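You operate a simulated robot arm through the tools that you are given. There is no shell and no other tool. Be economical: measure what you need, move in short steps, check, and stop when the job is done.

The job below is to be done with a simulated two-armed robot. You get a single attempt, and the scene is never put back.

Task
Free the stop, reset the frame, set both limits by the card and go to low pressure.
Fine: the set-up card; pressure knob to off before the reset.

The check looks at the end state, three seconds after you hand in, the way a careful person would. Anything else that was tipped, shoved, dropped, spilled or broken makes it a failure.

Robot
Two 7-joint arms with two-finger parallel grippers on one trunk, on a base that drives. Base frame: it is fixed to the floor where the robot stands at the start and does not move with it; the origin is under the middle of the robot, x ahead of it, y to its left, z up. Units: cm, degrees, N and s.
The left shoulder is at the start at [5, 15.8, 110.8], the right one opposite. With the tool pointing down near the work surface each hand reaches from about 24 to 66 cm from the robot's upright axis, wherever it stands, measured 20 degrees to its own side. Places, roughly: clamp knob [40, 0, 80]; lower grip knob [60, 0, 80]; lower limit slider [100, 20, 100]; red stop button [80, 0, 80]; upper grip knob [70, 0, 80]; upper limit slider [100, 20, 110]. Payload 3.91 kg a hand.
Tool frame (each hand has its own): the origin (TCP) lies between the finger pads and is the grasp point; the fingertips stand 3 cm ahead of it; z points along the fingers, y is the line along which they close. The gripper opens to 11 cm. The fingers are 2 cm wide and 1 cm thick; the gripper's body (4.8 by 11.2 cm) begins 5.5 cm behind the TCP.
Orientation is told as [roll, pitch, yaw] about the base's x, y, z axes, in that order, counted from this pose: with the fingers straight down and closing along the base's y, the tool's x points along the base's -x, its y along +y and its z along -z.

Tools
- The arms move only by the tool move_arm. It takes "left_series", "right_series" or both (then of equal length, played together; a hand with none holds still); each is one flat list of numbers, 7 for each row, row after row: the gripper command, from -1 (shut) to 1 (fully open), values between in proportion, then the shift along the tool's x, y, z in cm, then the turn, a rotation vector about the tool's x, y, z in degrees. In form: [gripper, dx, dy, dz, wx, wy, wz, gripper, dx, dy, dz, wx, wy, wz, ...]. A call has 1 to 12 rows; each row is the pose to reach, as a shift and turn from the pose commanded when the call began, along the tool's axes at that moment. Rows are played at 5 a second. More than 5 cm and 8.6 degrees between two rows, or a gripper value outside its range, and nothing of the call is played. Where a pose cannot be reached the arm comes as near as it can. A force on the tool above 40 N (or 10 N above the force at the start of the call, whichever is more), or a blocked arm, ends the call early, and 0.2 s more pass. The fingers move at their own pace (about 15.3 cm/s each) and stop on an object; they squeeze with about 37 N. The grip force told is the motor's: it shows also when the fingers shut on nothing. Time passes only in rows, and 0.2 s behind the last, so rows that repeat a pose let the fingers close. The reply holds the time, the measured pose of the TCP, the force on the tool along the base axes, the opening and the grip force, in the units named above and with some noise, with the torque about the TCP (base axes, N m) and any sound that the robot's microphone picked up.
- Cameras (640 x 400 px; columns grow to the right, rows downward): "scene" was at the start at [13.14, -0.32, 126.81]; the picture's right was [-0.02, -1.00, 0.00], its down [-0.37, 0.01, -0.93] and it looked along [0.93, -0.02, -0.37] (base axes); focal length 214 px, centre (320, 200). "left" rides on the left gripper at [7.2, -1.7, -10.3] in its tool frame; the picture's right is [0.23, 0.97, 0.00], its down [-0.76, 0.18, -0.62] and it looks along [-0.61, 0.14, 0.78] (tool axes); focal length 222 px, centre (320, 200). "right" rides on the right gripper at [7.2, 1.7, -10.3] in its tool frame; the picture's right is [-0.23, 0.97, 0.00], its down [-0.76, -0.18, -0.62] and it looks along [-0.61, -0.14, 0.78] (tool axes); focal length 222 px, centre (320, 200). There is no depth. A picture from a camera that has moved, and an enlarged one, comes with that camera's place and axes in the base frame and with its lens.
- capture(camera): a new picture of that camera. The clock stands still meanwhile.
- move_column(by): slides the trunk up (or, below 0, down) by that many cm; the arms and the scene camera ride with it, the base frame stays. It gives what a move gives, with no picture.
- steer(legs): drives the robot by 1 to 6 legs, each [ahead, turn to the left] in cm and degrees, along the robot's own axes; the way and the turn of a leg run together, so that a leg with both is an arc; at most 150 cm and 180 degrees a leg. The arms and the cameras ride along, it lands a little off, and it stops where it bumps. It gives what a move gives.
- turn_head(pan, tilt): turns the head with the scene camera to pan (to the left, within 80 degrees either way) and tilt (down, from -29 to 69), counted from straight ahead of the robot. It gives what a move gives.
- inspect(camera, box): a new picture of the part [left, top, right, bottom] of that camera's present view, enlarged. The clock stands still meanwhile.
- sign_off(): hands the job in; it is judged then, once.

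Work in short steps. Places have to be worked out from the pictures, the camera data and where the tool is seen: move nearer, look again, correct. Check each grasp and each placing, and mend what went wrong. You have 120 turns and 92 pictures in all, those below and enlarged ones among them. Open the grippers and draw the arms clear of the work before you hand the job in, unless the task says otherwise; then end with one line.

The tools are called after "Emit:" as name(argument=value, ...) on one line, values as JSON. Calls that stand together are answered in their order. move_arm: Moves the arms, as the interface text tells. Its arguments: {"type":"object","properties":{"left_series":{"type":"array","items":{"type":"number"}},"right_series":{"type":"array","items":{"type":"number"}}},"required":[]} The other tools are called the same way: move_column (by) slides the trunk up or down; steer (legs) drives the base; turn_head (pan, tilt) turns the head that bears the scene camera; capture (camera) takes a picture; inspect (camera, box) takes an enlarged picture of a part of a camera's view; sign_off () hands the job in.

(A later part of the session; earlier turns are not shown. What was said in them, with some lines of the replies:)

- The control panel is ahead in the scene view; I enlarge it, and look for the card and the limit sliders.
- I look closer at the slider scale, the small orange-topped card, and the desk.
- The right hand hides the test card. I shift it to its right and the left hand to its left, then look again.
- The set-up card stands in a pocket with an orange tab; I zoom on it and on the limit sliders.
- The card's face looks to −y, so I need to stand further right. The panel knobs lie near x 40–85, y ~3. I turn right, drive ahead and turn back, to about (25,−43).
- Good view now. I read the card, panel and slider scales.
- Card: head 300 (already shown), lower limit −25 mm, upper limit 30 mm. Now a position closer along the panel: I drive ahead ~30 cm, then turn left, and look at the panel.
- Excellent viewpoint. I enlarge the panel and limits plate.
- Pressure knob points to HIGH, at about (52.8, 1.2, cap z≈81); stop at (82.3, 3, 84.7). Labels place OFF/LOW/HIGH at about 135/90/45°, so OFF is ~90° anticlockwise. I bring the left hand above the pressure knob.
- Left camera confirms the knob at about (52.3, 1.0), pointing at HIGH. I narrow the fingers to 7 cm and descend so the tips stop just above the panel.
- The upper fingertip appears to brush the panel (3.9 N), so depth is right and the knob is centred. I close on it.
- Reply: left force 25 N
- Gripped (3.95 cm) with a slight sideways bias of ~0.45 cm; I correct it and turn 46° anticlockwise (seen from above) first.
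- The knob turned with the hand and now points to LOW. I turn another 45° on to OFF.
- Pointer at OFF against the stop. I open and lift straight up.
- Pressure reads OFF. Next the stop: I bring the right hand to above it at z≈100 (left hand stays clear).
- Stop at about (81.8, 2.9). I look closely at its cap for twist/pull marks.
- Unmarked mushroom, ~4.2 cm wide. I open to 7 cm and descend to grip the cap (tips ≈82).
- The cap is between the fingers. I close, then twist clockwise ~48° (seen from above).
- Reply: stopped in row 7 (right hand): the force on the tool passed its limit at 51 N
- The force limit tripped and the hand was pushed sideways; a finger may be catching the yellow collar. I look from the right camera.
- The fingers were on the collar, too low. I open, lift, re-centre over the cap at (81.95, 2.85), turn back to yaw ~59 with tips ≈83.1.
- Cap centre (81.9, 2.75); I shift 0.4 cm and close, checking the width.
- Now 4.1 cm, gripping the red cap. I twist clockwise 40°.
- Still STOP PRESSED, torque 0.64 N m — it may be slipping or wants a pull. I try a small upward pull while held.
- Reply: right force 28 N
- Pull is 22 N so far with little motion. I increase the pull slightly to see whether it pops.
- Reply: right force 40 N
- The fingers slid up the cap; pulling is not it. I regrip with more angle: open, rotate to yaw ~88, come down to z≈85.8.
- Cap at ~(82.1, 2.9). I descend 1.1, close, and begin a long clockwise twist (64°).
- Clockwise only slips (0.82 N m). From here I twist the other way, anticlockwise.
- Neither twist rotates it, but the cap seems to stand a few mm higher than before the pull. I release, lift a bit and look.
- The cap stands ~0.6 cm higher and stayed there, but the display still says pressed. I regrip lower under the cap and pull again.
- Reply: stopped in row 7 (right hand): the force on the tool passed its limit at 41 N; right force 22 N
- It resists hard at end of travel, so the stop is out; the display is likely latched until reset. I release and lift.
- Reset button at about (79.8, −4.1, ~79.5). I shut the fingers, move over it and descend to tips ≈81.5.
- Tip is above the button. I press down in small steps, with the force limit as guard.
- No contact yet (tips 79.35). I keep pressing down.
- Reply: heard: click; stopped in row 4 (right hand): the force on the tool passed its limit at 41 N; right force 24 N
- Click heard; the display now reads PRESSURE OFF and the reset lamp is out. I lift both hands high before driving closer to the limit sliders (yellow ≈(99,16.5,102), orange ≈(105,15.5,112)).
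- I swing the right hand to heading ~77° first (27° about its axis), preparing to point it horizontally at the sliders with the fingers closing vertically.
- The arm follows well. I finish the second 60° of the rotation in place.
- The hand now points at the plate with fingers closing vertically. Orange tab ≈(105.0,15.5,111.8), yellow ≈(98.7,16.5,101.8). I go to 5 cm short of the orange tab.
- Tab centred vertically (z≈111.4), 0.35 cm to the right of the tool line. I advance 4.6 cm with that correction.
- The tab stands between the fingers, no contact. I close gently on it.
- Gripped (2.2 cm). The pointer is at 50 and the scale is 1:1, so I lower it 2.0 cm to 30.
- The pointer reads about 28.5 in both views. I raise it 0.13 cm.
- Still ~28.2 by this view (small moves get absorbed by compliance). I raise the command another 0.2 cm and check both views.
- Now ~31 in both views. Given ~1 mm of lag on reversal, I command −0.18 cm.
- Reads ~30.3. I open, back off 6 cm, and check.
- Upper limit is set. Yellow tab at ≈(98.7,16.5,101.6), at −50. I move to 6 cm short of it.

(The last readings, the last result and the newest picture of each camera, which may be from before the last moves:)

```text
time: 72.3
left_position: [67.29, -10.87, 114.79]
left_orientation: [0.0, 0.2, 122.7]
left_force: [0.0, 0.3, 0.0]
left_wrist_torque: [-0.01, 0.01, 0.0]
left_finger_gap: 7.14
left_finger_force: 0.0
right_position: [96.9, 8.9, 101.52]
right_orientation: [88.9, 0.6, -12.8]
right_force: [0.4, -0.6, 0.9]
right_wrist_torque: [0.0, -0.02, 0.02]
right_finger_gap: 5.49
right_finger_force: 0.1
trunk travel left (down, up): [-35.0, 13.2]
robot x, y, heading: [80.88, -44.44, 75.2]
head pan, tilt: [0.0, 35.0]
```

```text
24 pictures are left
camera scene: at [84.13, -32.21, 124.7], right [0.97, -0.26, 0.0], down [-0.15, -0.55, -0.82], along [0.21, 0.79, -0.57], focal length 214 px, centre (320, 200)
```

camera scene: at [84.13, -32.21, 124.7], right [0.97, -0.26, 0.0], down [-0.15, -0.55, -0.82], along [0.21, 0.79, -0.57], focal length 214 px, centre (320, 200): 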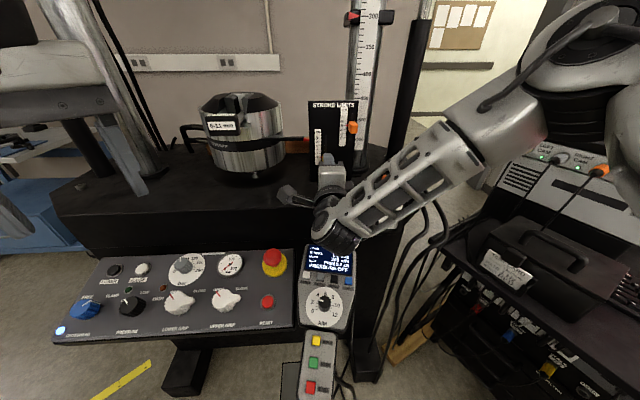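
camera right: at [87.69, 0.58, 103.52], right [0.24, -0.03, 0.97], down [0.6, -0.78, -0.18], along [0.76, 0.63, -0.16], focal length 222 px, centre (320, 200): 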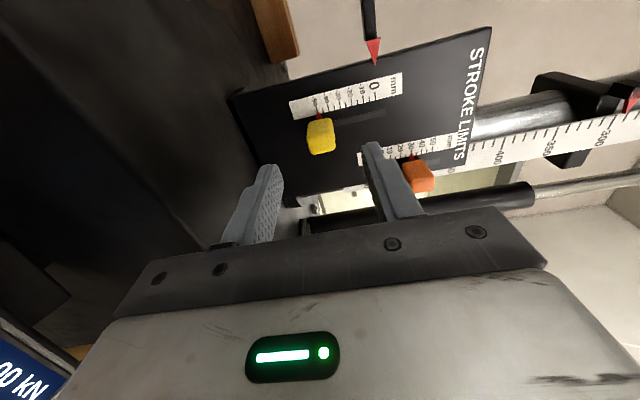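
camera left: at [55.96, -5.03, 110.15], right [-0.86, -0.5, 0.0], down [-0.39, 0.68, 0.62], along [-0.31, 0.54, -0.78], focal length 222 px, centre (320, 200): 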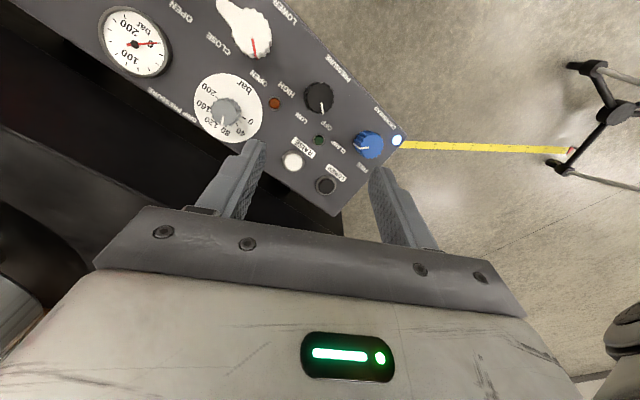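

Aligned. I advance 5.7 cm and then close.

Emit:
move_arm(right_series=[0, 0, 0.1, 2.5, 0, 0, 0, 0, 0, 0.1, 4.5, 0, 0, 0, 0, 0, 0.1, 5.7, 0, 0, 0, -0.5, 0, 0.1, 5.7, 0, 0, 0, -1, 0, 0.1, 5.7, 0, 0, 0, -1, 0, 0.1, 5.7, 0, 0, 0, -1, 0, 0.1, 5.7, 0, 0, 0])

Emit:
inspect(camera="right", box=[240, 70, 390, 190])

```text
time: 73.9
left_position: [67.26, -10.85, 114.86]
left_orientation: [0.0, 0.3, 122.7]
left_force: [0.3, 1.1, 0.0]
left_wrist_torque: [0.0, 0.02, -0.01]
left_finger_gap: 7.14
left_finger_force: 0.1
right_position: [98.31, 14.74, 101.58]
right_orientation: [88.9, 0.7, -12.8]
right_force: [0.2, 1.6, -0.7]
right_wrist_torque: [0.93, -0.73, 0.15]
right_finger_gap: 2.18
right_finger_force: 44.6
trunk travel left (down, up): [-35.0, 13.2]
robot x, y, heading: [81.04, -44.65, 75.3]
head pan, tilt: [0.0, 35.0]
```

```text
3.33 times, centred on (315, 130) of right
camera zoom: at [88.95, 6.17, 103.52], right [0.24, -0.03, 0.97], down [0.6, -0.78, -0.17], along [0.76, 0.63, -0.16], focal length 740 px, centre (337, 433)
```

zoom: 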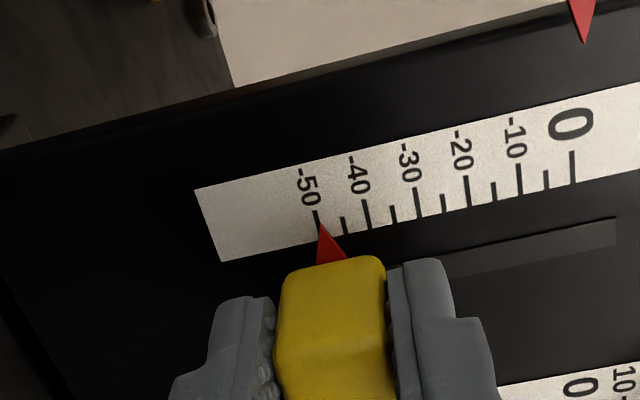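

Gripped, pointer at −50. I raise 2.55 cm.

Emit:
move_arm(right_series=[-1, 0, 0.6, 0, 0, 0, 0, -1, 0, 1.2, 0, 0, 0, 0, -1, 0, 1.8, 0, 0, 0, 0, -1, 0, 2.3, 0, 0, 0, 0, -1, 0, 2.55, 0, 0, 0, 0, -1, 0, 2.55, 0, 0, 0, 0])

Emit:
inspect(camera="right", box=[275, 95, 365, 170])

```text
time: 75.3
left_position: [67.23, -10.85, 114.78]
left_orientation: [0.0, 0.2, 122.8]
left_force: [0.0, 0.3, -0.4]
left_wrist_torque: [-0.01, 0.01, -0.01]
left_finger_gap: 7.14
left_finger_force: 0.1
right_position: [98.21, 14.56, 104.12]
right_orientation: [89.0, 0.8, -12.9]
right_force: [-0.9, 1.1, -1.5]
right_wrist_torque: [0.74, -0.35, -0.13]
right_finger_gap: 2.18
right_finger_force: 44.9
trunk travel left (down, up): [-35.0, 13.2]
robot x, y, heading: [81.15, -44.78, 75.2]
head pan, tilt: [0.0, 35.0]
```

```text
5.33 times, centred on (320, 132) of right
camera zoom: at [88.95, 6.16, 106.07], right [0.24, -0.03, 0.97], down [0.6, -0.78, -0.17], along [0.76, 0.63, -0.16], focal length 1185 px, centre (320, 560)
```

zoom: 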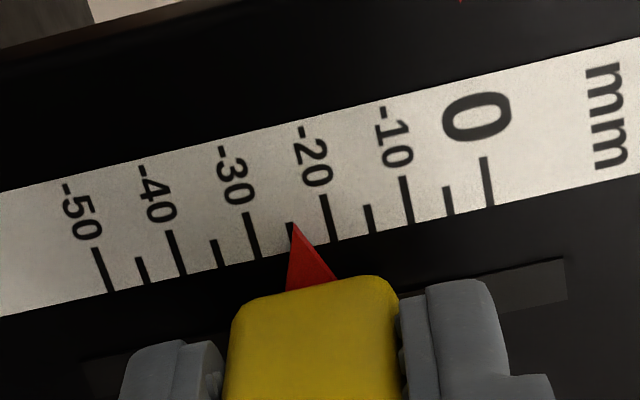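

Pointer at ≈ −24.6, on the −25 tick. I open and back off 7 cm, then check.

Emit:
move_arm(right_series=[-0.3, 0, 0, 0, 0, 0, 0, 0, 0, 0, 0, 0, 0, 0, 0, 0, 0, -3.5, 0, 0, 0, 0, 0, 0, -7, 0, 0, 0])

Emit:
inspect(camera="right", box=[270, 70, 430, 190])

Emit:
inspect(camera="scene", box=[300, 90, 370, 150])

```text
time: 76.3
left_position: [67.25, -10.82, 114.71]
left_orientation: [0.0, 0.1, 122.7]
left_force: [0.0, 0.8, -1.1]
left_wrist_torque: [-0.01, 0.01, -0.01]
left_finger_gap: 7.14
left_finger_force: 0.1
right_position: [96.74, 7.8, 104.21]
right_orientation: [88.9, 0.8, -12.7]
right_force: [-0.6, -0.6, -0.4]
right_wrist_torque: [0.0, 0.0, 0.0]
right_finger_gap: 5.52
right_finger_force: 0.1
trunk travel left (down, up): [-35.0, 13.2]
robot x, y, heading: [80.85, -44.24, 75.1]
head pan, tilt: [0.0, 35.0]
```

```text
3.33 times, centred on (350, 130) of right
camera zoom: at [87.39, -0.66, 106.21], right [0.24, -0.03, 0.97], down [0.6, -0.78, -0.18], along [0.76, 0.63, -0.16], focal length 740 px, centre (220, 433)
```

zoom: 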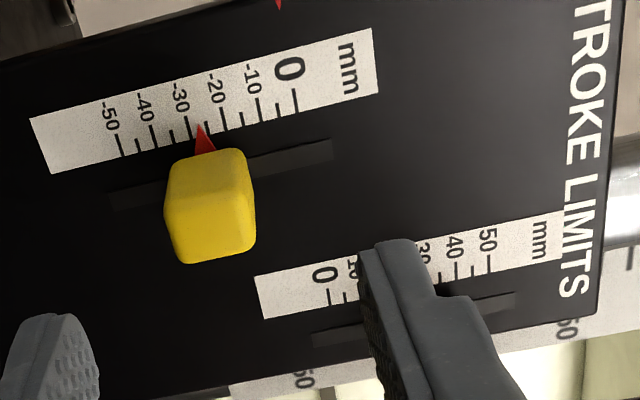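

```text
6.67 times, centred on (335, 120) of scene
camera zoom: at [84.15, -32.24, 124.7], right [0.97, -0.26, 0.0], down [-0.15, -0.55, -0.82], along [0.21, 0.79, -0.57], focal length 1430 px, centre (220, 733)
```

zoom: 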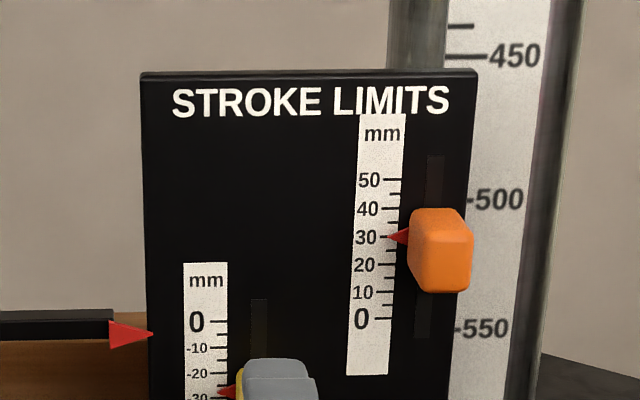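

Upper pointer is exactly at 30, lower at −25. Next pressure to LOW: left hand goes above the pressure knob (52.25,1.3), while the right hand withdraws.

Emit:
move_arm(left_series=[0.3, -3.05, 1, 3.1, 0, 0, 2.6, 0.3, -6.1, 2, 6.2, 0, 0, 5.2, 0.3, -9.15, 3, 9.3, 0, 0, 7.8, 0.3, -12.2, 4, 12.4, 0, 0, 10.4, 0.3, -15.3, 5, 15.5, 0, 0, 13, 0.3, -18.3, 6.1, 18.8, 0, 0, 15.7], right_series=[0, 0, 0, -2, 0, 0, 0, 0, 0, 1, -4, 0, 0, 0, 0, 0, 2, -6, 0, 0, 0, 0, 0, 4, -8, 0, 0, 0, 0, 0, 6, -9, 0, 0, 0, 0, 0, 8, -10, 0, 0, 0])

Emit:
capture(camera="left")

Emit:
capture(camera="scene")

```text
time: 77.7
left_position: [52.22, 1.26, 95.94]
left_orientation: [-0.2, 0.1, 107.0]
left_force: [1.0, 0.0, -0.2]
left_wrist_torque: [0.01, -0.03, -0.02]
left_finger_gap: 7.12
left_finger_force: 0.0
right_position: [94.7, -1.89, 112.54]
right_orientation: [88.9, 0.8, -12.7]
right_force: [0.2, 0.6, -0.5]
right_wrist_torque: [0.0, -0.01, 0.03]
right_finger_gap: 5.51
right_finger_force: 0.0
trunk travel left (down, up): [-35.0, 13.2]
robot x, y, heading: [81.27, -44.59, 75.3]
head pan, tilt: [0.0, 35.0]
```

```text
19 pictures are left
camera left: at [56.03, -5.23, 106.2], right [-0.87, -0.5, 0.0], down [-0.39, 0.68, 0.62], along [-0.31, 0.54, -0.78], focal length 222 px, centre (320, 200)
```

left: 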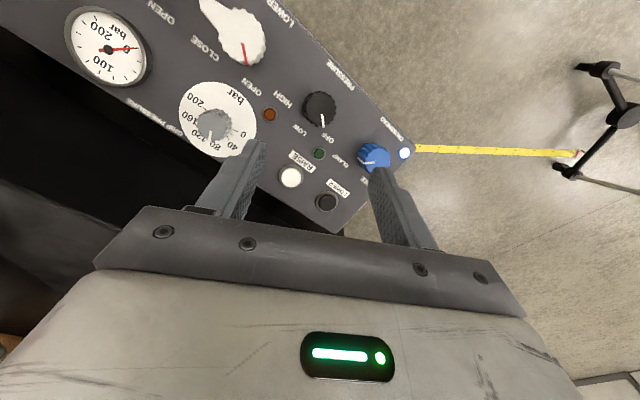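

```text
18 pictures are left
camera scene: at [84.13, -32.22, 124.7], right [0.97, -0.26, 0.0], down [-0.15, -0.55, -0.82], along [0.21, 0.79, -0.57], focal length 214 px, centre (320, 200)
```

scene: 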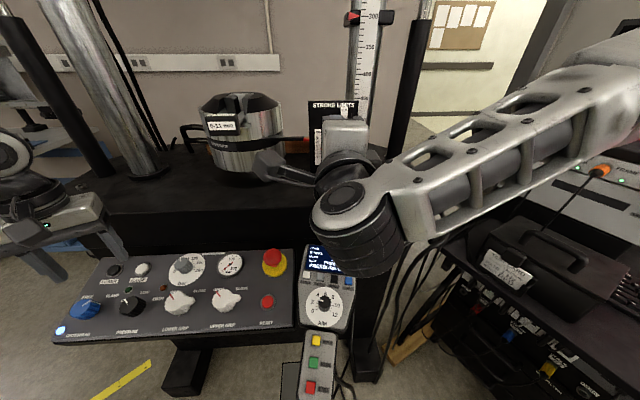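

Knob centred at ~(52.3,1.0), pointing OFF. I descend 13.2 cm and close.

Emit:
move_arm(left_series=[0.3, 0, 0, 4.5, 0, 0, 0, 0.3, 0, 0, 9, 0, 0, 0, 0.3, 0, 0, 11.8, 0, 0, 0, 0.3, 0, 0, 13.2, 0, 0, 0, -1, 0, 0, 13.2, 0, 0, 0, -1, 0, 0, 13.2, 0, 0, 0, -1, 0, 0, 13.2, 0, 0, 0])

Emit:
inspect(camera="left", box=[230, 110, 430, 250])

```text
time: 79.3
left_position: [52.34, 1.32, 82.67]
left_orientation: [-0.3, 0.1, 107.0]
left_force: [1.5, 0.9, -4.5]
left_wrist_torque: [0.89, -0.72, -0.1]
left_finger_gap: 3.78
left_finger_force: 45.1
right_position: [94.63, -1.81, 112.47]
right_orientation: [88.9, 0.7, -12.8]
right_force: [0.5, 0.2, 0.4]
right_wrist_torque: [0.01, -0.02, 0.03]
right_finger_gap: 5.52
right_finger_force: 0.1
trunk travel left (down, up): [-35.0, 13.2]
robot x, y, heading: [80.83, -44.66, 75.2]
head pan, tilt: [0.0, 35.0]
```

```text
2.86 times, centred on (330, 180) of left
camera zoom: at [56.07, -5.2, 92.95], right [-0.86, -0.5, 0.0], down [-0.39, 0.68, 0.62], along [-0.31, 0.54, -0.78], focal length 635 px, centre (291, 257)
```

zoom: 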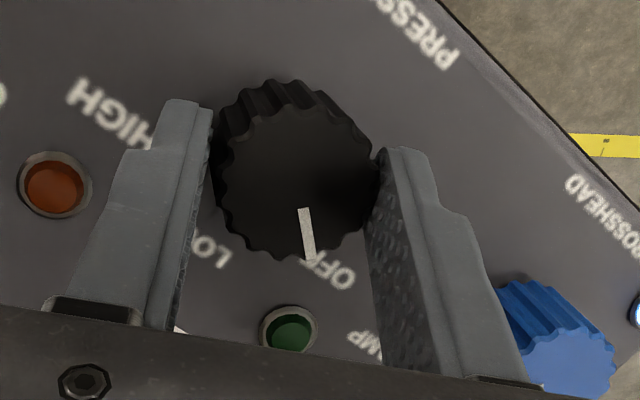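

Good grip. I turn clockwise 45° to LOW.

Emit:
move_arm(left_series=[-1, 0, 0, 0, 0, 0, 8, -1, 0, 0, 0, 0, 0, 16, -1, 0, 0, 0, 0, 0, 24, -1, 0, 0, 0, 0, 0, 32, -1, 0, 0, 0, 0, 0, 40, -1, 0, 0, 0, 0, 0, 45, -1, 0, 0, 0, 0, 0, 45])

Emit:
inspect(camera="left", box=[230, 110, 430, 250])

Emit:
inspect(camera="scene", box=[100, 230, 370, 350])

```text
time: 80.9
left_position: [52.22, 1.32, 82.77]
left_orientation: [-0.1, 0.1, 62.0]
left_force: [-0.7, 5.8, 0.0]
left_wrist_torque: [0.03, 1.25, 0.29]
left_finger_gap: 3.65
left_finger_force: 44.8
right_position: [94.75, -1.76, 112.47]
right_orientation: [88.7, 0.7, -12.7]
right_force: [0.1, -0.1, 0.3]
right_wrist_torque: [-0.02, 0.04, 0.01]
right_finger_gap: 5.48
right_finger_force: 0.0
trunk travel left (down, up): [-35.0, 13.2]
robot x, y, heading: [81.26, -44.0, 75.3]
head pan, tilt: [0.0, 35.0]
```

```text
2.86 times, centred on (330, 180) of left
camera zoom: at [50.41, -5.95, 93.07], right [-0.97, 0.26, 0.0], down [0.2, 0.76, 0.62], along [0.16, 0.6, -0.78], focal length 635 px, centre (291, 257)
```

zoom: 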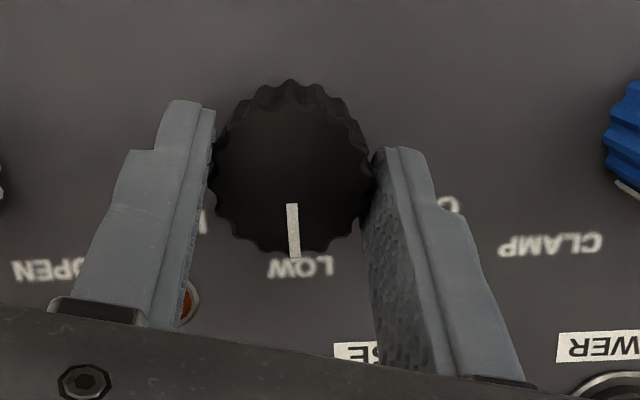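

```text
2.37 times, centred on (235, 290) of scene
camera zoom: at [84.16, -32.18, 124.69], right [0.97, -0.26, 0.0], down [-0.15, -0.55, -0.82], along [0.21, 0.79, -0.57], focal length 508 px, centre (522, -13)
```

zoom: 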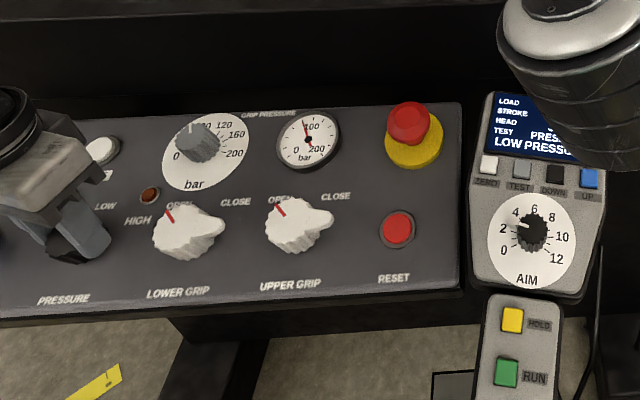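

The knob points at LOW and the display reads "LOW PRESSURE", gauge up. I release, lift straight up and withdraw the left hand; the right hand backs off too.

Emit:
move_arm(left_series=[0.3, 0, 0, 0, 0, 0, 0, 0.3, 0, 0, 0, 0, 0, 0, 0.3, 0, 0, -4.5, 0, 0, 0, 0.3, 0, 0, -9, 0, 0, 0, 0.3, 0, 0, -13.5, 0, 0, 0, 0.3, 1.5, 0, -18, 0, 0, 0, 0.3, 4, 0, -22, 0, 0, 0, 0.3, 8, 0, -25, 0, 0, 0, 0.5, 12, 0, -27, 0, 0, 0, 1, 15, 0, -28, 0, 0, 0], right_series=[0, 0, 0, 0, 0, 0, 0, 0, 0, 0, 0, 0, 0, 0, 0, 0, 0, 0, 0, 0, 0, 0, 0, 0, 0, 0, 0, 0, 0, 0, 0, 0, 0, 0, 0, 0, 0, 0, 0, 0, 0, 0, 0, 0, 1, -1, 0, 0, 0, 0.2, 0, 2, -2, 0, 0, 0, 0.5, 0, 3, -3, 0, 0, 0, 0.8, 0, 4, -4, 0, 0, 0])

Emit:
steer(legs=[[-12, 0]])

Emit:
turn_head(pan=0, tilt=30)

Emit:
capture(camera="scene")

```text
time: 83.3
left_position: [50.96, -7.49, 102.16]
left_orientation: [-4.0, 16.1, 61.3]
left_force: [0.2, 0.5, 0.8]
left_wrist_torque: [0.0, -0.03, 0.02]
left_finger_gap: 10.99
left_finger_force: 0.1
left hand out of reach, approached as far as the arm can: row 8, 9, 10
right_position: [93.96, -5.91, 116.56]
right_orientation: [88.9, 0.6, -12.9]
right_force: [-0.9, 0.2, 0.0]
right_wrist_torque: [0.01, -0.01, 0.03]
right_finger_gap: 9.89
right_finger_force: 0.1
trunk travel left (down, up): [-35.0, 13.2]
robot x, y, heading: [80.87, -44.68, 75.1]
head pan, tilt: [0.0, 35.0]
stopped in row 10 (left hand): the arm was blocked; the commanded pose is now the measured one
```

```text
time: 84.5
left_position: [47.91, -19.12, 102.27]
left_orientation: [-3.9, 15.9, 61.4]
left_force: [0.1, 0.1, 0.2]
left_wrist_torque: [0.05, -0.01, -0.03]
left_finger_gap: 11.0
left_finger_force: 0.0
right_position: [90.92, -17.37, 116.62]
right_orientation: [88.9, 0.7, -12.7]
right_force: [-0.6, -0.2, -0.2]
right_wrist_torque: [0.04, 0.02, -0.01]
right_finger_gap: 9.92
right_finger_force: 0.0
trunk travel left (down, up): [-35.0, 13.2]
robot x, y, heading: [77.81, -56.07, 75.1]
head pan, tilt: [0.0, 35.0]
```

```text
time: 85.2
left_position: [47.92, -19.04, 102.3]
left_orientation: [-4.0, 15.9, 61.4]
left_force: [0.9, 0.2, 0.1]
left_wrist_torque: [-0.03, 0.01, -0.02]
left_finger_gap: 11.02
left_finger_force: 0.0
right_position: [90.8, -17.37, 116.66]
right_orientation: [88.7, 0.6, -12.9]
right_force: [0.0, 0.1, -0.7]
right_wrist_torque: [0.05, 0.0, 0.03]
right_finger_gap: 9.91
right_finger_force: 0.1
trunk travel left (down, up): [-35.0, 13.2]
robot x, y, heading: [77.88, -56.0, 75.2]
head pan, tilt: [0.0, 30.0]
```

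```text
14 pictures are left
camera scene: at [81.14, -43.59, 125.47], right [0.97, -0.26, 0.0], down [-0.13, -0.48, -0.87], along [0.22, 0.84, -0.5], focal length 214 px, centre (320, 200)
```

scene: 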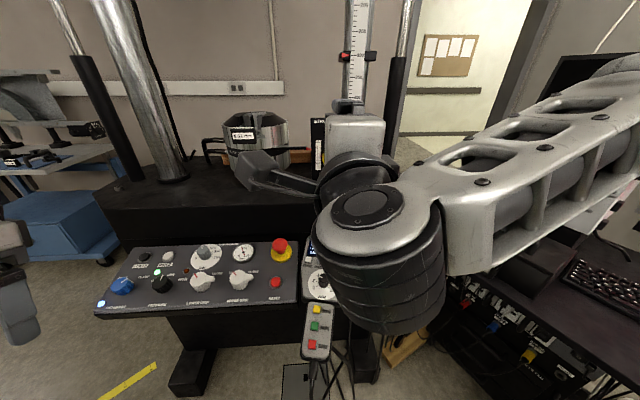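

Hands are clear. I shift the right hand to the right for a final look at sliders and display.

Emit:
move_arm(right_series=[0.8, -4.5, 0, 0, 0, 0, 0, 0.8, -9, 0, 0, 0, 0, 0, 0.8, -13.5, 0, 0, 0, 0, 0, 0.8, -18, 0, 0, 0, 0, 0])

Emit:
capture(camera="scene")

Emit:
inspect(camera="scene", box=[90, 230, 310, 330])

Emit:
inspect(camera="scene", box=[300, 100, 380, 190])

```text
time: 86.2
left_position: [47.92, -19.11, 102.25]
left_orientation: [-4.0, 15.9, 61.4]
left_force: [0.3, -0.2, 0.3]
left_wrist_torque: [0.01, 0.02, -0.02]
left_finger_gap: 11.01
left_finger_force: 0.0
right_position: [109.25, -18.09, 117.63]
right_orientation: [88.9, 0.7, -12.9]
right_force: [0.5, -0.3, -0.1]
right_wrist_torque: [-0.01, 0.0, 0.02]
right_finger_gap: 9.92
right_finger_force: 0.0
right hand out of reach, approached as far as the arm can: row 2, 3, 4
trunk travel left (down, up): [-35.0, 13.2]
robot x, y, heading: [77.85, -55.73, 75.4]
head pan, tilt: [0.0, 30.0]
```

```text
13 pictures are left
camera scene: at [81.22, -43.65, 125.49], right [0.97, -0.26, 0.0], down [-0.13, -0.48, -0.87], along [0.22, 0.84, -0.5], focal length 214 px, centre (320, 200)
```

scene: 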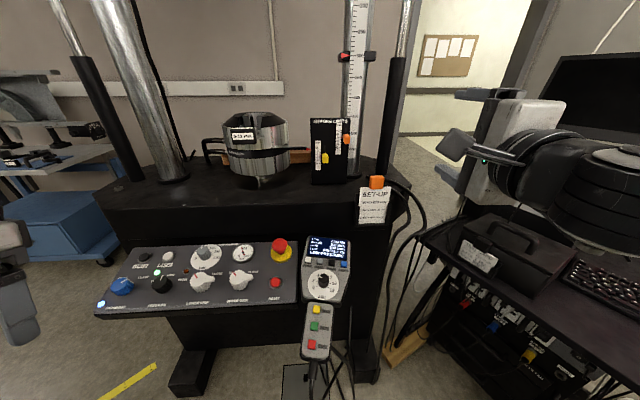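

```text
2.91 times, centred on (200, 280) of scene
camera zoom: at [81.22, -43.65, 125.49], right [0.97, -0.26, 0.0], down [-0.13, -0.48, -0.87], along [0.22, 0.84, -0.5], focal length 624 px, centre (669, -33)
```

zoom: 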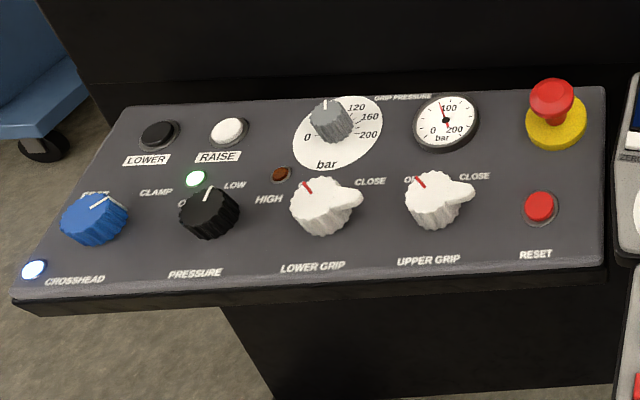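

```text
4.44 times, centred on (340, 145) of scene
camera zoom: at [81.22, -43.65, 125.49], right [0.97, -0.26, 0.0], down [-0.13, -0.48, -0.87], along [0.22, 0.84, -0.5], focal length 953 px, centre (231, 444)
```

zoom: 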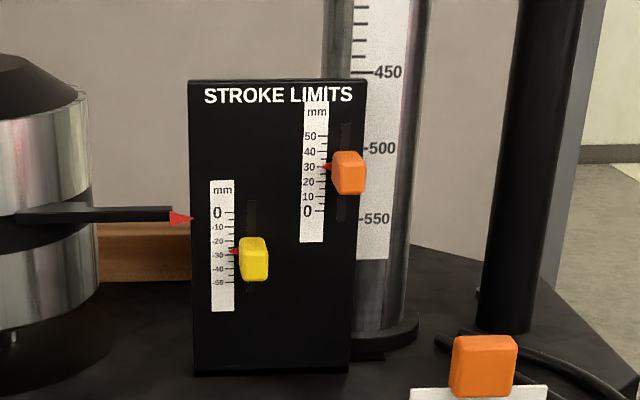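

The lower pointer looks a bit low here; I zoom in.

Emit:
inspect(camera="scene", box=[338, 120, 364, 150])

Emit:
inspect(camera="scene", box=[310, 140, 340, 170])

Emit:
inspect(camera="scene", box=[300, 230, 360, 275])

```text
13.33 times, centred on (351, 135) of scene
camera zoom: at [81.22, -43.65, 125.49], right [0.97, -0.26, 0.0], down [-0.13, -0.48, -0.87], along [0.22, 0.84, -0.5], focal length 2860 px, centre (-93, 1067)
```

zoom: 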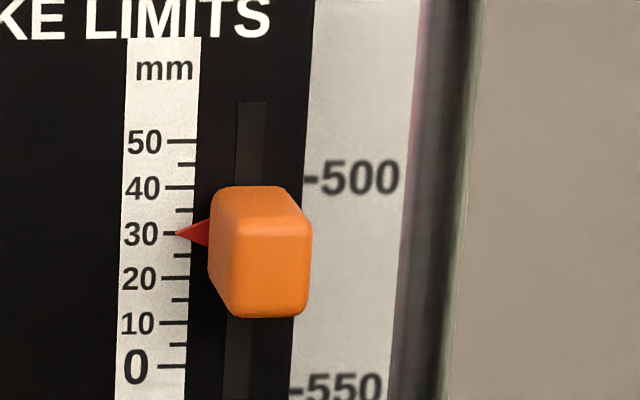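

```text
13.33 times, centred on (325, 155) of scene
camera zoom: at [81.22, -43.65, 125.49], right [0.97, -0.26, 0.0], down [-0.13, -0.48, -0.87], along [0.22, 0.84, -0.5], focal length 2860 px, centre (253, 800)
```

zoom: 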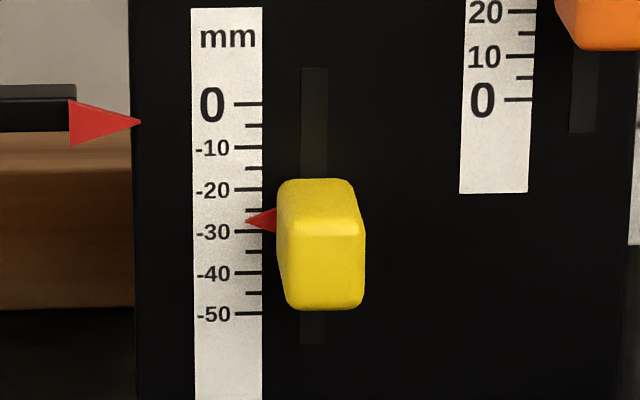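

```text
8.89 times, centred on (330, 252) of scene
camera zoom: at [81.22, -43.65, 125.49], right [0.97, -0.26, 0.0], down [-0.13, -0.48, -0.87], along [0.22, 0.84, -0.5], focal length 1906 px, centre (231, -267)
```

zoom: 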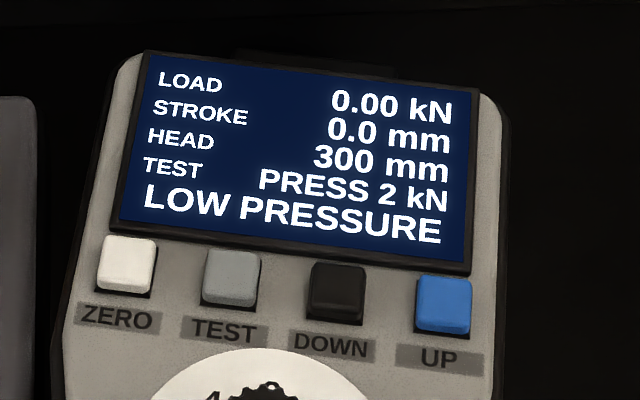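

Display reads LOW PRESSURE and upper is exactly 30, but the lower pointer settled at about −26.8 on release. I will correct it: bring the right hand back and drive ahead 12 cm again.

Emit:
move_arm(right_series=[0.3, 4.5, 0, 0, 0, 0, 0, 0, 9, 0, 0, 0, 0, 0, 0, 13.5, 0, 0, 0, 0, 0, 0, 18, 0, 0, 0, 0, 0])

Emit:
steer(legs=[[11.5, 0]])

```text
time: 87.2
left_position: [47.82, -19.13, 102.15]
left_orientation: [-4.1, 16.0, 61.5]
left_force: [0.2, 0.1, -0.5]
left_wrist_torque: [0.03, 0.02, 0.02]
left_finger_gap: 10.97
left_finger_force: 0.1
right_position: [91.28, -14.13, 117.79]
right_orientation: [88.9, 0.7, -12.8]
right_force: [0.5, 1.0, -0.5]
right_wrist_torque: [0.01, 0.0, 0.02]
right_finger_gap: 5.5
right_finger_force: 0.0
trunk travel left (down, up): [-35.0, 13.2]
robot x, y, heading: [77.86, -56.28, 75.2]
head pan, tilt: [0.0, 30.0]
```

```text
time: 88.4
left_position: [50.85, -8.09, 102.14]
left_orientation: [-4.0, 16.0, 61.5]
left_force: [-0.3, 0.6, -0.8]
left_wrist_torque: [0.01, -0.03, -0.01]
left_finger_gap: 10.97
left_finger_force: 0.0
right_position: [94.36, -2.9, 117.78]
right_orientation: [88.9, 0.7, -12.8]
right_force: [-0.3, 0.5, 0.2]
right_wrist_torque: [0.0, 0.02, -0.01]
right_finger_gap: 5.51
right_finger_force: 0.0
trunk travel left (down, up): [-35.0, 13.2]
robot x, y, heading: [80.89, -45.21, 75.3]
head pan, tilt: [0.0, 30.0]
```

I move to the standoff before the yellow tab at (96.7, 7.8, 103.9).

Emit:
move_arm(right_series=[0, 0, -3.5, 2, 0, 0, 0, 0, 0, -7, 4.5, 0, 0, 0, 0, 0, -10.5, 7, 0, 0, 0, 0, 0, -13, 9.5, 0, 0, 0, 0, 0.1, -13.9, 11, 0, 0, 0])

Emit:
capture(camera="right")

```text
time: 89.6
left_position: [50.72, -8.13, 102.31]
left_orientation: [-3.9, 15.9, 61.6]
left_force: [-0.1, 1.1, -0.2]
left_wrist_torque: [-0.01, 0.05, -0.03]
left_finger_gap: 10.99
left_finger_force: 0.1
right_position: [96.43, 7.57, 103.61]
right_orientation: [88.8, 0.8, -12.9]
right_force: [0.8, 0.0, 0.1]
right_wrist_torque: [-0.03, -0.02, 0.01]
right_finger_gap: 5.5
right_finger_force: 0.1
trunk travel left (down, up): [-35.0, 13.2]
robot x, y, heading: [81.15, -44.81, 75.4]
head pan, tilt: [0.0, 30.0]
```

```text
7 pictures are left
camera right: at [87.16, -0.79, 105.68], right [0.24, -0.03, 0.97], down [0.6, -0.78, -0.17], along [0.76, 0.63, -0.16], focal length 222 px, centre (320, 200)
```

right: 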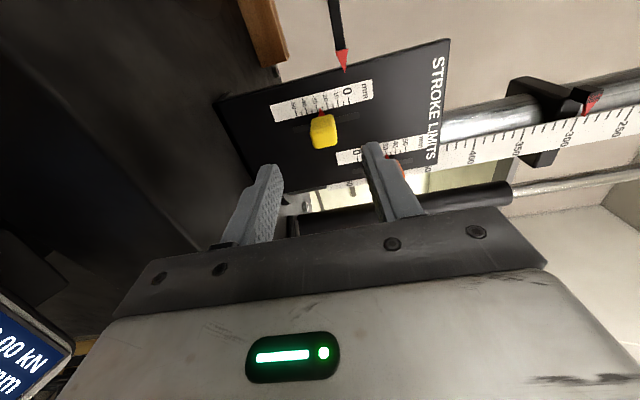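

Tab centre ≈(98.6,16.5,103.9). I advance with fingers around it at 2.7 cm opening (not gripping), then nudge it up with the lower finger to TCP z≈104.3.

Emit:
move_arm(right_series=[0, -0.1, 0.25, 2.5, 0, 0, 0, 0, -0.1, 0.25, 5, 0, 0, 0, 0, -0.1, 0.25, 7, 0, 0, 0, -0.51, -0.1, 0.25, 7, 0, 0, 0, -0.51, -0.1, 0.25, 7, 0, 0, 0, -0.51, -0.1, 0.25, 7, 0, 0, 0, -0.51, -0.1, 0.45, 7, 0, 0, 0, -0.51, -0.1, 0.65, 7, 0, 0, 0, -0.51, -0.1, 0.65, 7, 0, 0, 0])

Emit:
inspect(camera="right", box=[275, 95, 365, 170])

```text
time: 91.6
left_position: [50.82, -8.13, 102.35]
left_orientation: [-4.1, 16.0, 61.5]
left_force: [0.4, 0.2, -0.7]
left_wrist_torque: [-0.02, 0.02, -0.04]
left_finger_gap: 11.01
left_finger_force: 0.0
right_position: [98.12, 14.41, 104.1]
right_orientation: [88.8, 0.7, -12.7]
right_force: [-0.5, -1.2, -1.3]
right_wrist_torque: [-0.01, -0.02, 0.0]
right_finger_gap: 2.81
right_finger_force: 1.3
trunk travel left (down, up): [-35.0, 13.2]
robot x, y, heading: [80.99, -44.86, 75.4]
head pan, tilt: [0.0, 30.0]
```

```text
5.33 times, centred on (320, 132) of right
camera zoom: at [88.72, 6.03, 106.16], right [0.24, -0.03, 0.97], down [0.6, -0.78, -0.17], along [0.76, 0.63, -0.17], focal length 1185 px, centre (320, 560)
```

zoom: 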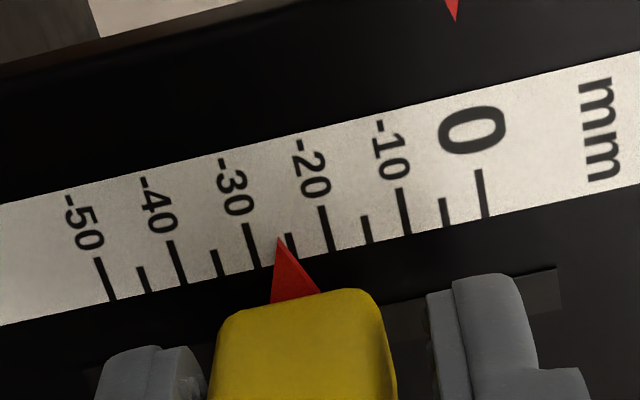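

Pointer at ≈ −26.4 and the lower finger is just at contact. I raise 0.16 cm more.

Emit:
move_arm(right_series=[-0.51, 0, 0.16, 0, 0, 0, 0, -0.51, 0, 0.16, 0, 0, 0, 0])

Emit:
inspect(camera="right", box=[275, 95, 365, 170])

```text
time: 92.2
left_position: [50.78, -8.17, 102.13]
left_orientation: [-4.0, 16.1, 61.4]
left_force: [0.1, -0.2, -0.4]
left_wrist_torque: [-0.03, 0.0, 0.01]
left_finger_gap: 11.0
left_finger_force: 0.0
right_position: [97.96, 14.48, 104.43]
right_orientation: [88.7, 0.6, -12.6]
right_force: [-1.0, -1.2, -2.2]
right_wrist_torque: [-0.01, 0.0, -0.02]
right_finger_gap: 2.83
right_finger_force: 1.1
trunk travel left (down, up): [-35.0, 13.2]
robot x, y, heading: [81.13, -45.1, 75.4]
head pan, tilt: [0.0, 30.0]
```

```text
5.33 times, centred on (320, 132) of right
camera zoom: at [88.72, 6.03, 106.32], right [0.24, -0.03, 0.97], down [0.6, -0.78, -0.17], along [0.76, 0.63, -0.17], focal length 1185 px, centre (320, 560)
```

zoom: 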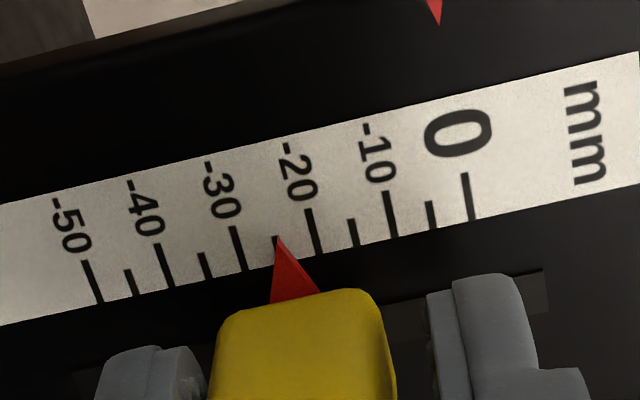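

Pointer sits on the −25 tick. I lower 0.2 cm to unload without touching, back straight out and check.

Emit:
move_arm(right_series=[-0.51, 0, -0.2, 0, 0, 0, 0, -0.51, 0, -0.2, 0, 0, 0, 0, -0.51, 0, -0.2, -3, 0, 0, 0, -0.51, 0, -0.2, -6, 0, 0, 0, 0, 0, 2, -10, 0, 0, 0, 0, 0, 5, -14, 0, 0, 0, 0, 0, 9, -16, 0, 0, 0, 0.8, 0, 12, -18, 0, 0, 0])

Emit:
steer(legs=[[-12, 0]])

Emit:
move_arm(right_series=[0.8, -4.5, 0, 0, 0, 0, 0, 0.8, -9, 0, 0, 0, 0, 0, 0.8, -13.5, 0, 0, 0, 0, 0])

Emit:
inspect(camera="scene", box=[305, 115, 365, 175])

```text
time: 94.0
left_position: [50.78, -8.03, 102.28]
left_orientation: [-4.0, 16.0, 61.5]
left_force: [-0.5, 0.2, -1.1]
left_wrist_torque: [-0.02, -0.01, 0.01]
left_finger_gap: 11.02
left_finger_force: 0.2
right_position: [94.21, -2.98, 116.72]
right_orientation: [88.9, 0.5, -12.7]
right_force: [0.3, -0.9, 0.8]
right_wrist_torque: [-0.01, 0.0, -0.03]
right_finger_gap: 9.91
right_finger_force: 0.0
trunk travel left (down, up): [-35.0, 13.2]
robot x, y, heading: [80.99, -44.93, 75.3]
head pan, tilt: [0.0, 30.0]
```

```text
time: 95.3
left_position: [47.61, -19.76, 102.24]
left_orientation: [-4.0, 15.9, 61.7]
left_force: [-0.3, -0.3, 0.8]
left_wrist_torque: [0.03, 0.01, 0.0]
left_finger_gap: 11.01
left_finger_force: 0.1
right_position: [91.08, -14.59, 116.77]
right_orientation: [88.9, 0.7, -12.7]
right_force: [-0.1, 0.4, -0.4]
right_wrist_torque: [-0.01, 0.01, 0.01]
right_finger_gap: 9.89
right_finger_force: 0.0
trunk travel left (down, up): [-35.0, 13.2]
robot x, y, heading: [77.54, -56.56, 75.4]
head pan, tilt: [0.0, 30.0]
```

```text
time: 96.1
left_position: [47.67, -19.73, 102.16]
left_orientation: [-3.9, 15.9, 61.5]
left_force: [0.9, -0.8, -0.3]
left_wrist_torque: [0.03, -0.03, 0.01]
left_finger_gap: 11.0
left_finger_force: 0.2
right_position: [104.5, -17.47, 116.52]
right_orientation: [88.9, 0.6, -12.7]
right_force: [-0.8, 0.3, -0.5]
right_wrist_torque: [0.0, -0.02, -0.03]
right_finger_gap: 9.91
right_finger_force: 0.2
trunk travel left (down, up): [-35.0, 13.2]
robot x, y, heading: [77.87, -56.44, 75.4]
head pan, tilt: [0.0, 30.0]
```

```text
6.67 times, centred on (335, 145) of scene
camera zoom: at [81.05, -44.13, 125.48], right [0.97, -0.25, 0.0], down [-0.13, -0.48, -0.87], along [0.22, 0.84, -0.5], focal length 1430 px, centre (220, 567)
```

zoom: 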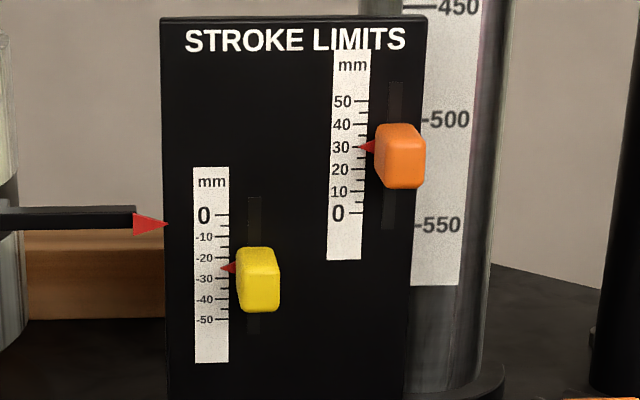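

Lower reads −25, upper 30. One final overall look before handing in.

Emit:
capture(camera="scene")

```text
3 pictures are left
camera scene: at [81.05, -44.13, 125.48], right [0.97, -0.25, 0.0], down [-0.13, -0.48, -0.87], along [0.22, 0.84, -0.5], focal length 214 px, centre (320, 200)
```

scene: 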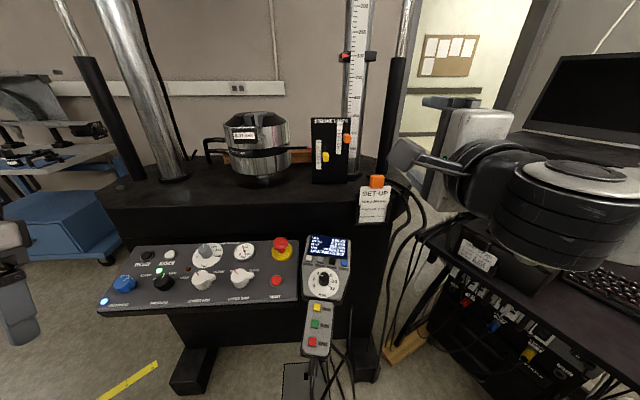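

Everything is in place and undisturbed, so I hand the job in.

Emit:
sign_off()

```text
The job is handed in.
```

The stop is pulled out and the frame was reset with pressure at OFF. The limits now read −25 mm (lower) and 30 mm (upper), matching the card, and the display shows LOW PRESSURE.
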